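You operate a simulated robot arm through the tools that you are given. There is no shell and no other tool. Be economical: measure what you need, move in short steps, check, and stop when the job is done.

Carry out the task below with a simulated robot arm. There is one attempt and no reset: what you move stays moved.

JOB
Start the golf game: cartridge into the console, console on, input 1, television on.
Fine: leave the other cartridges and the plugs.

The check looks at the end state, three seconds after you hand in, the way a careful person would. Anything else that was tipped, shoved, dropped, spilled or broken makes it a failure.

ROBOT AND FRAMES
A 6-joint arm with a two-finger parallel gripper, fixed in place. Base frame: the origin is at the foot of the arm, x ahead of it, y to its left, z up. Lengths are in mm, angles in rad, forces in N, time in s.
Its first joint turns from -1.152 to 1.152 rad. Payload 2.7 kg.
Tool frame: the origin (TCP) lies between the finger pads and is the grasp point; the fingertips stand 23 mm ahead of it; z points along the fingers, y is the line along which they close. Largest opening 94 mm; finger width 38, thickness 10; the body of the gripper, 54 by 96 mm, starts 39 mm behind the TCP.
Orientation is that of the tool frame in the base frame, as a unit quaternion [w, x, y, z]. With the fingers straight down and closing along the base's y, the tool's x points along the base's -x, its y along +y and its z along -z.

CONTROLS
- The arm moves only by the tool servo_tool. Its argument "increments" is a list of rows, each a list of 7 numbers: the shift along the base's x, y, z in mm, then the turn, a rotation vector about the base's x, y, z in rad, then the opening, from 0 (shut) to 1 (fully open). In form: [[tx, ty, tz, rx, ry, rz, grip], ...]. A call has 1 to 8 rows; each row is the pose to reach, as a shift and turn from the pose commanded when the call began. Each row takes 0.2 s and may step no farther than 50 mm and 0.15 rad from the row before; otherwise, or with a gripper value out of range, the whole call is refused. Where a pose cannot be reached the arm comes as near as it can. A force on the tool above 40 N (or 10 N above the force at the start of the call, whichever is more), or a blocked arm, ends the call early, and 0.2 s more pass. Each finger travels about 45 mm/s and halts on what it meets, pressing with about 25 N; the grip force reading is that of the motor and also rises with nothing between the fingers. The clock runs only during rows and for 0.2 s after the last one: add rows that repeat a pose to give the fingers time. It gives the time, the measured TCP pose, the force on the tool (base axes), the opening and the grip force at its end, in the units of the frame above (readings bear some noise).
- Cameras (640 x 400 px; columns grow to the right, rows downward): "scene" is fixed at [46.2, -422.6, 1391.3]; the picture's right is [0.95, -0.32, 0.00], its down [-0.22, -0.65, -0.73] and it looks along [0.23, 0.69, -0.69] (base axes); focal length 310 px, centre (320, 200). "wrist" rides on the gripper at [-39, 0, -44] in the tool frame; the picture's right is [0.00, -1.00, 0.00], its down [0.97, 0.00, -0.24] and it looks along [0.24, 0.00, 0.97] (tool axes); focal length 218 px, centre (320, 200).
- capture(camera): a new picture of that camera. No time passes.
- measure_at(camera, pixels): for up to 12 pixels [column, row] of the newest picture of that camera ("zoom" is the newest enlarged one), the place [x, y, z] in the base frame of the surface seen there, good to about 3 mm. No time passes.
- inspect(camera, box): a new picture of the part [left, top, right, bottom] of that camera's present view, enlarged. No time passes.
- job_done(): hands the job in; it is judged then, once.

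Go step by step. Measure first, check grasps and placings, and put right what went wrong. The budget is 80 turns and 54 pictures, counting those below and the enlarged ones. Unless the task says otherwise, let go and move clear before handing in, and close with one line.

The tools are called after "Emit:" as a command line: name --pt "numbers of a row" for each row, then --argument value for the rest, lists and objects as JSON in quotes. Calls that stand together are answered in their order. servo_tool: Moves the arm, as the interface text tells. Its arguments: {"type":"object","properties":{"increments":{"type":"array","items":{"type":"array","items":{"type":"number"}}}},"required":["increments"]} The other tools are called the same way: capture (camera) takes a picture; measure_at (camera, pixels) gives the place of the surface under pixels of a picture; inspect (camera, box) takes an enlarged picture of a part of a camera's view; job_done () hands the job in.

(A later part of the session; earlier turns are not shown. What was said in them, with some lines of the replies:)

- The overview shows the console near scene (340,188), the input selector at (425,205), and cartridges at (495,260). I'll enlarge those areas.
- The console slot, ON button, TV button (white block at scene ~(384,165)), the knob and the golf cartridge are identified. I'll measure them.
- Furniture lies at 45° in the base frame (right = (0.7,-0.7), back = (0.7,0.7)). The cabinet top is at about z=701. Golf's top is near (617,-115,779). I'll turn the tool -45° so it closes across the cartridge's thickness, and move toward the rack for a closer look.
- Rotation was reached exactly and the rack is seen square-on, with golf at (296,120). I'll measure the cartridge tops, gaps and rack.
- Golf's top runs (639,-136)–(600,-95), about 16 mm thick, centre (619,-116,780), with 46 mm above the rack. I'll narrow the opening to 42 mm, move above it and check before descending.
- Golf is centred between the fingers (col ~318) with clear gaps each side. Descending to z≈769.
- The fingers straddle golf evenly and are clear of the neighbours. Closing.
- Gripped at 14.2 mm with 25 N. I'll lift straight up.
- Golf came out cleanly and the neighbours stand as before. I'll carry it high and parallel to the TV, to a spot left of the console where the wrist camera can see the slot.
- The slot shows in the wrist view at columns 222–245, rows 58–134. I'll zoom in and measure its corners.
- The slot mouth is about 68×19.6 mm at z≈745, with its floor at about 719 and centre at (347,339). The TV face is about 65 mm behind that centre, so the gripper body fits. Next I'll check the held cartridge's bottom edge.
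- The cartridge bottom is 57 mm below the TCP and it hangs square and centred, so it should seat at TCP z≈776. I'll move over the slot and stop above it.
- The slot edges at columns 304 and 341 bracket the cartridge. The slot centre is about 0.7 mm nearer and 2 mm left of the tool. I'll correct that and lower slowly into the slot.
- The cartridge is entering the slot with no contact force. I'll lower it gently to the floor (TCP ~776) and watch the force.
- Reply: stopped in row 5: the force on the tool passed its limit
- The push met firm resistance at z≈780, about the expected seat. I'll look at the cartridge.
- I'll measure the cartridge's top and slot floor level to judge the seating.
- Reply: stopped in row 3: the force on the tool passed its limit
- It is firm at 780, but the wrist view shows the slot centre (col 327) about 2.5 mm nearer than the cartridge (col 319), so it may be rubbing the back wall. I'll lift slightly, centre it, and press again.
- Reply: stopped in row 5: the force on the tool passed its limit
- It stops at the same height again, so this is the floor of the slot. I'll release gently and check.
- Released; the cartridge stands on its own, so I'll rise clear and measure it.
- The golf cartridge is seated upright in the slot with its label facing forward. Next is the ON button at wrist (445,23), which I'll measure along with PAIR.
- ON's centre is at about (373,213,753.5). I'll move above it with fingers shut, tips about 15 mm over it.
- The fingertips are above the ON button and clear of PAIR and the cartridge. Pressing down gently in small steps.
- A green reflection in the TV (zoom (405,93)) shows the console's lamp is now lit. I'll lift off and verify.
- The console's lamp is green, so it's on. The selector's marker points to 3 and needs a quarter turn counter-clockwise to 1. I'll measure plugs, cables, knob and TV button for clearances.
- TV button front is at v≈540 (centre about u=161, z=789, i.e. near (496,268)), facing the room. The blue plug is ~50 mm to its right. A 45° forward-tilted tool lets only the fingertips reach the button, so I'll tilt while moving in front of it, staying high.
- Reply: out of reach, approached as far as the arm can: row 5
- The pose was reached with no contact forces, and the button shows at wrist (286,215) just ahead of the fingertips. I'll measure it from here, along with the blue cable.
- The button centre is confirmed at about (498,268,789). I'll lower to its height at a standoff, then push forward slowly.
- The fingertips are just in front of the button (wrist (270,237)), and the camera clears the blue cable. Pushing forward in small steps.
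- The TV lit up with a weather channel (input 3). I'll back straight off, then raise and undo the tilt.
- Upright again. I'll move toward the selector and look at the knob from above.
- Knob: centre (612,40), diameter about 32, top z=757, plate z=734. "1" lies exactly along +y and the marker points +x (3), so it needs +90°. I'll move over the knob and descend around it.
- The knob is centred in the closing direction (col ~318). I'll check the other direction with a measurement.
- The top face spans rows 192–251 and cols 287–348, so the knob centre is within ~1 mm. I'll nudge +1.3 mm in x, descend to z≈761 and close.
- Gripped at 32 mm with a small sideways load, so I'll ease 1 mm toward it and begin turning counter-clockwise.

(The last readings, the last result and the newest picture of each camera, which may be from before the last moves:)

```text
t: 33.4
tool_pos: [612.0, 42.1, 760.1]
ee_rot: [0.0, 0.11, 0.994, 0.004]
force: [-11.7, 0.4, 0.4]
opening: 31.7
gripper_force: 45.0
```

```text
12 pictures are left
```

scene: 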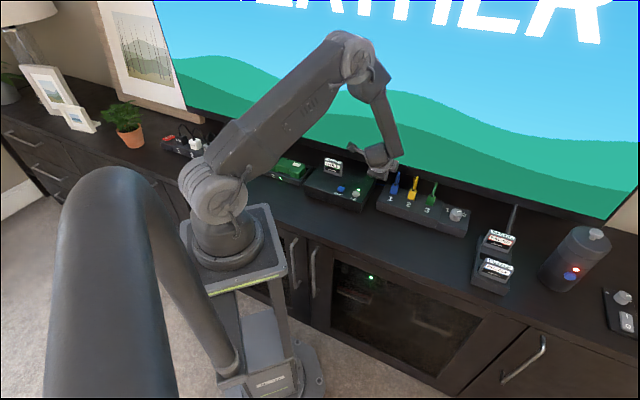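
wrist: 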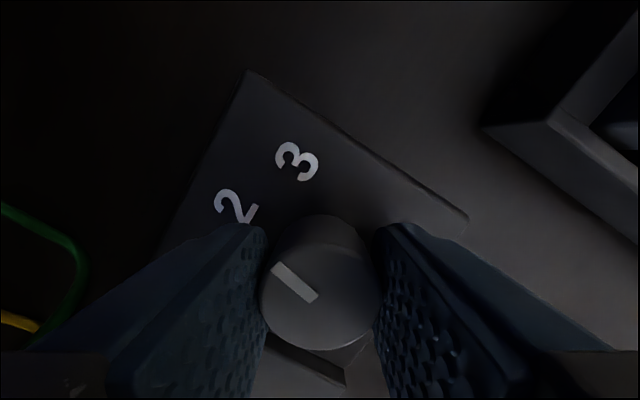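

The knob is turning with the gripper (marker has kept its angle relative to the fingers). Continuing the turn to 90° total.

Emit:
servo_tool --pt "-1 0 0 0 0 0.14 0.2" --pt "-1 0 0 0 0 0.28 0.2" --pt "-1 0 0 0 0 0.42 0.2" --pt "-1 0 0 0 0 0.56 0.2" --pt "-1 0 0 0 0 0.7 0.2" --pt "-1 0 0 0 0 0.84 0.2" --pt "-1 0 0 0 0 0.96 0.2" --pt "-1 0 0 0 0 1.01 0.2"

Emit:
capture --camera "wrist"

Emit:
capture --camera "scene"

```text
t: 35.2
tool_pos: [612.8, 41.7, 760.9]
ee_rot: [-0.002, -0.383, 0.924, 0.005]
force: [-1.0, -14.7, -8.6]
opening: 31.9
gripper_force: 44.9
```

```text
11 pictures are left
```

wrist: 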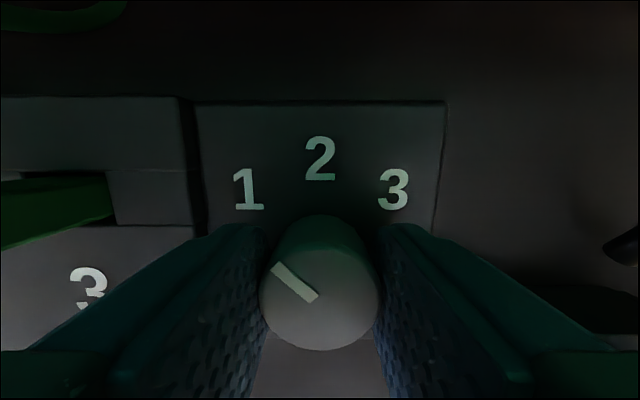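

```text
10 pictures are left
```

scene: 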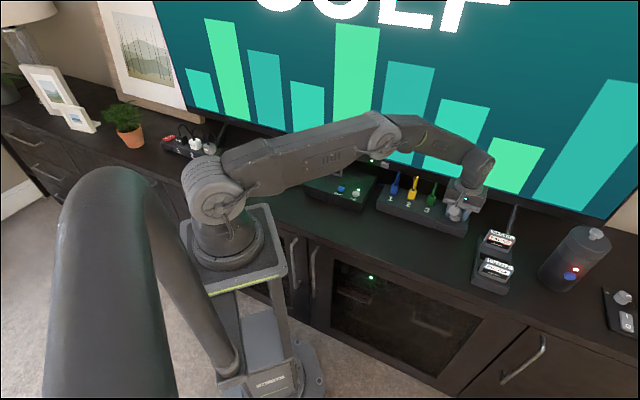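

The marker now points to 1 and the TV shows the GOLF screen. I'll release and rise clear.

Emit:
servo_tool --pt "0 0 0 0 0 0 0.45" --pt "0 0 0 0 0 0 0.6" --pt "0 0 0 0 0 0 0.6" --pt "0 0 40 0 0 0 0.6" --pt "0 0 80 0 0 0 0.6" --pt "0 0 125 0 0 0 0.6" --pt "-20 -15 160 0 0 0 0.6"

Emit:
capture --camera "wrist"

Emit:
capture --camera "scene"

```text
t: 36.8
tool_pos: [591.5, 26.3, 922.6]
ee_rot: [-0.002, -0.383, 0.924, 0.005]
force: [-0.9, -0.2, 0.5]
opening: 56.4
gripper_force: 0.0
```

```text
9 pictures are left
```

wrist: 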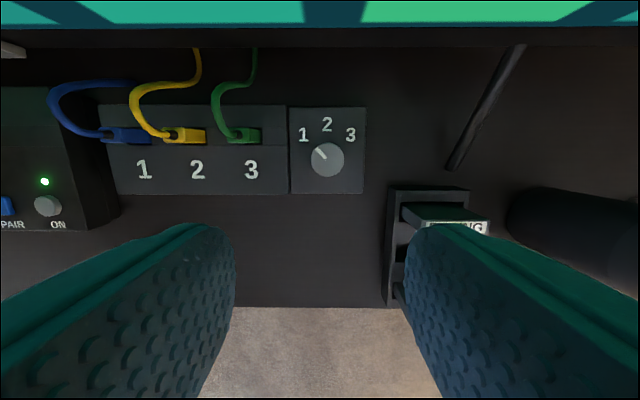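

```text
8 pictures are left
```

scene: 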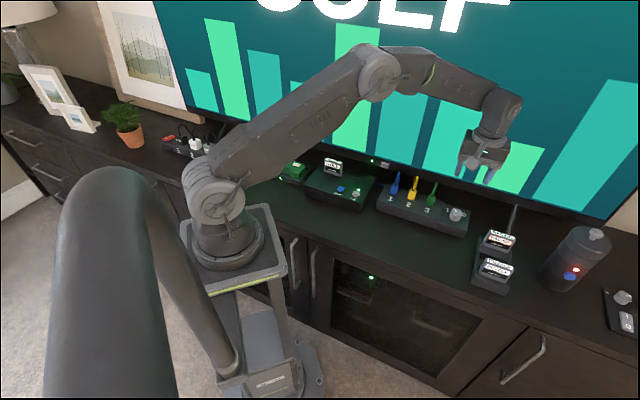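

The selector marker points to 1, the console lamp is green, the TV shows GOLF, and the plugs and other cartridges are undisturbed with the arm clear. Handing in.

Emit:
job_done

```text
The job is handed in.
```

The golf game is running: the cartridge is in the console, the console is on, the selector is on input 1, and the television is on and showing the GOLF screen.
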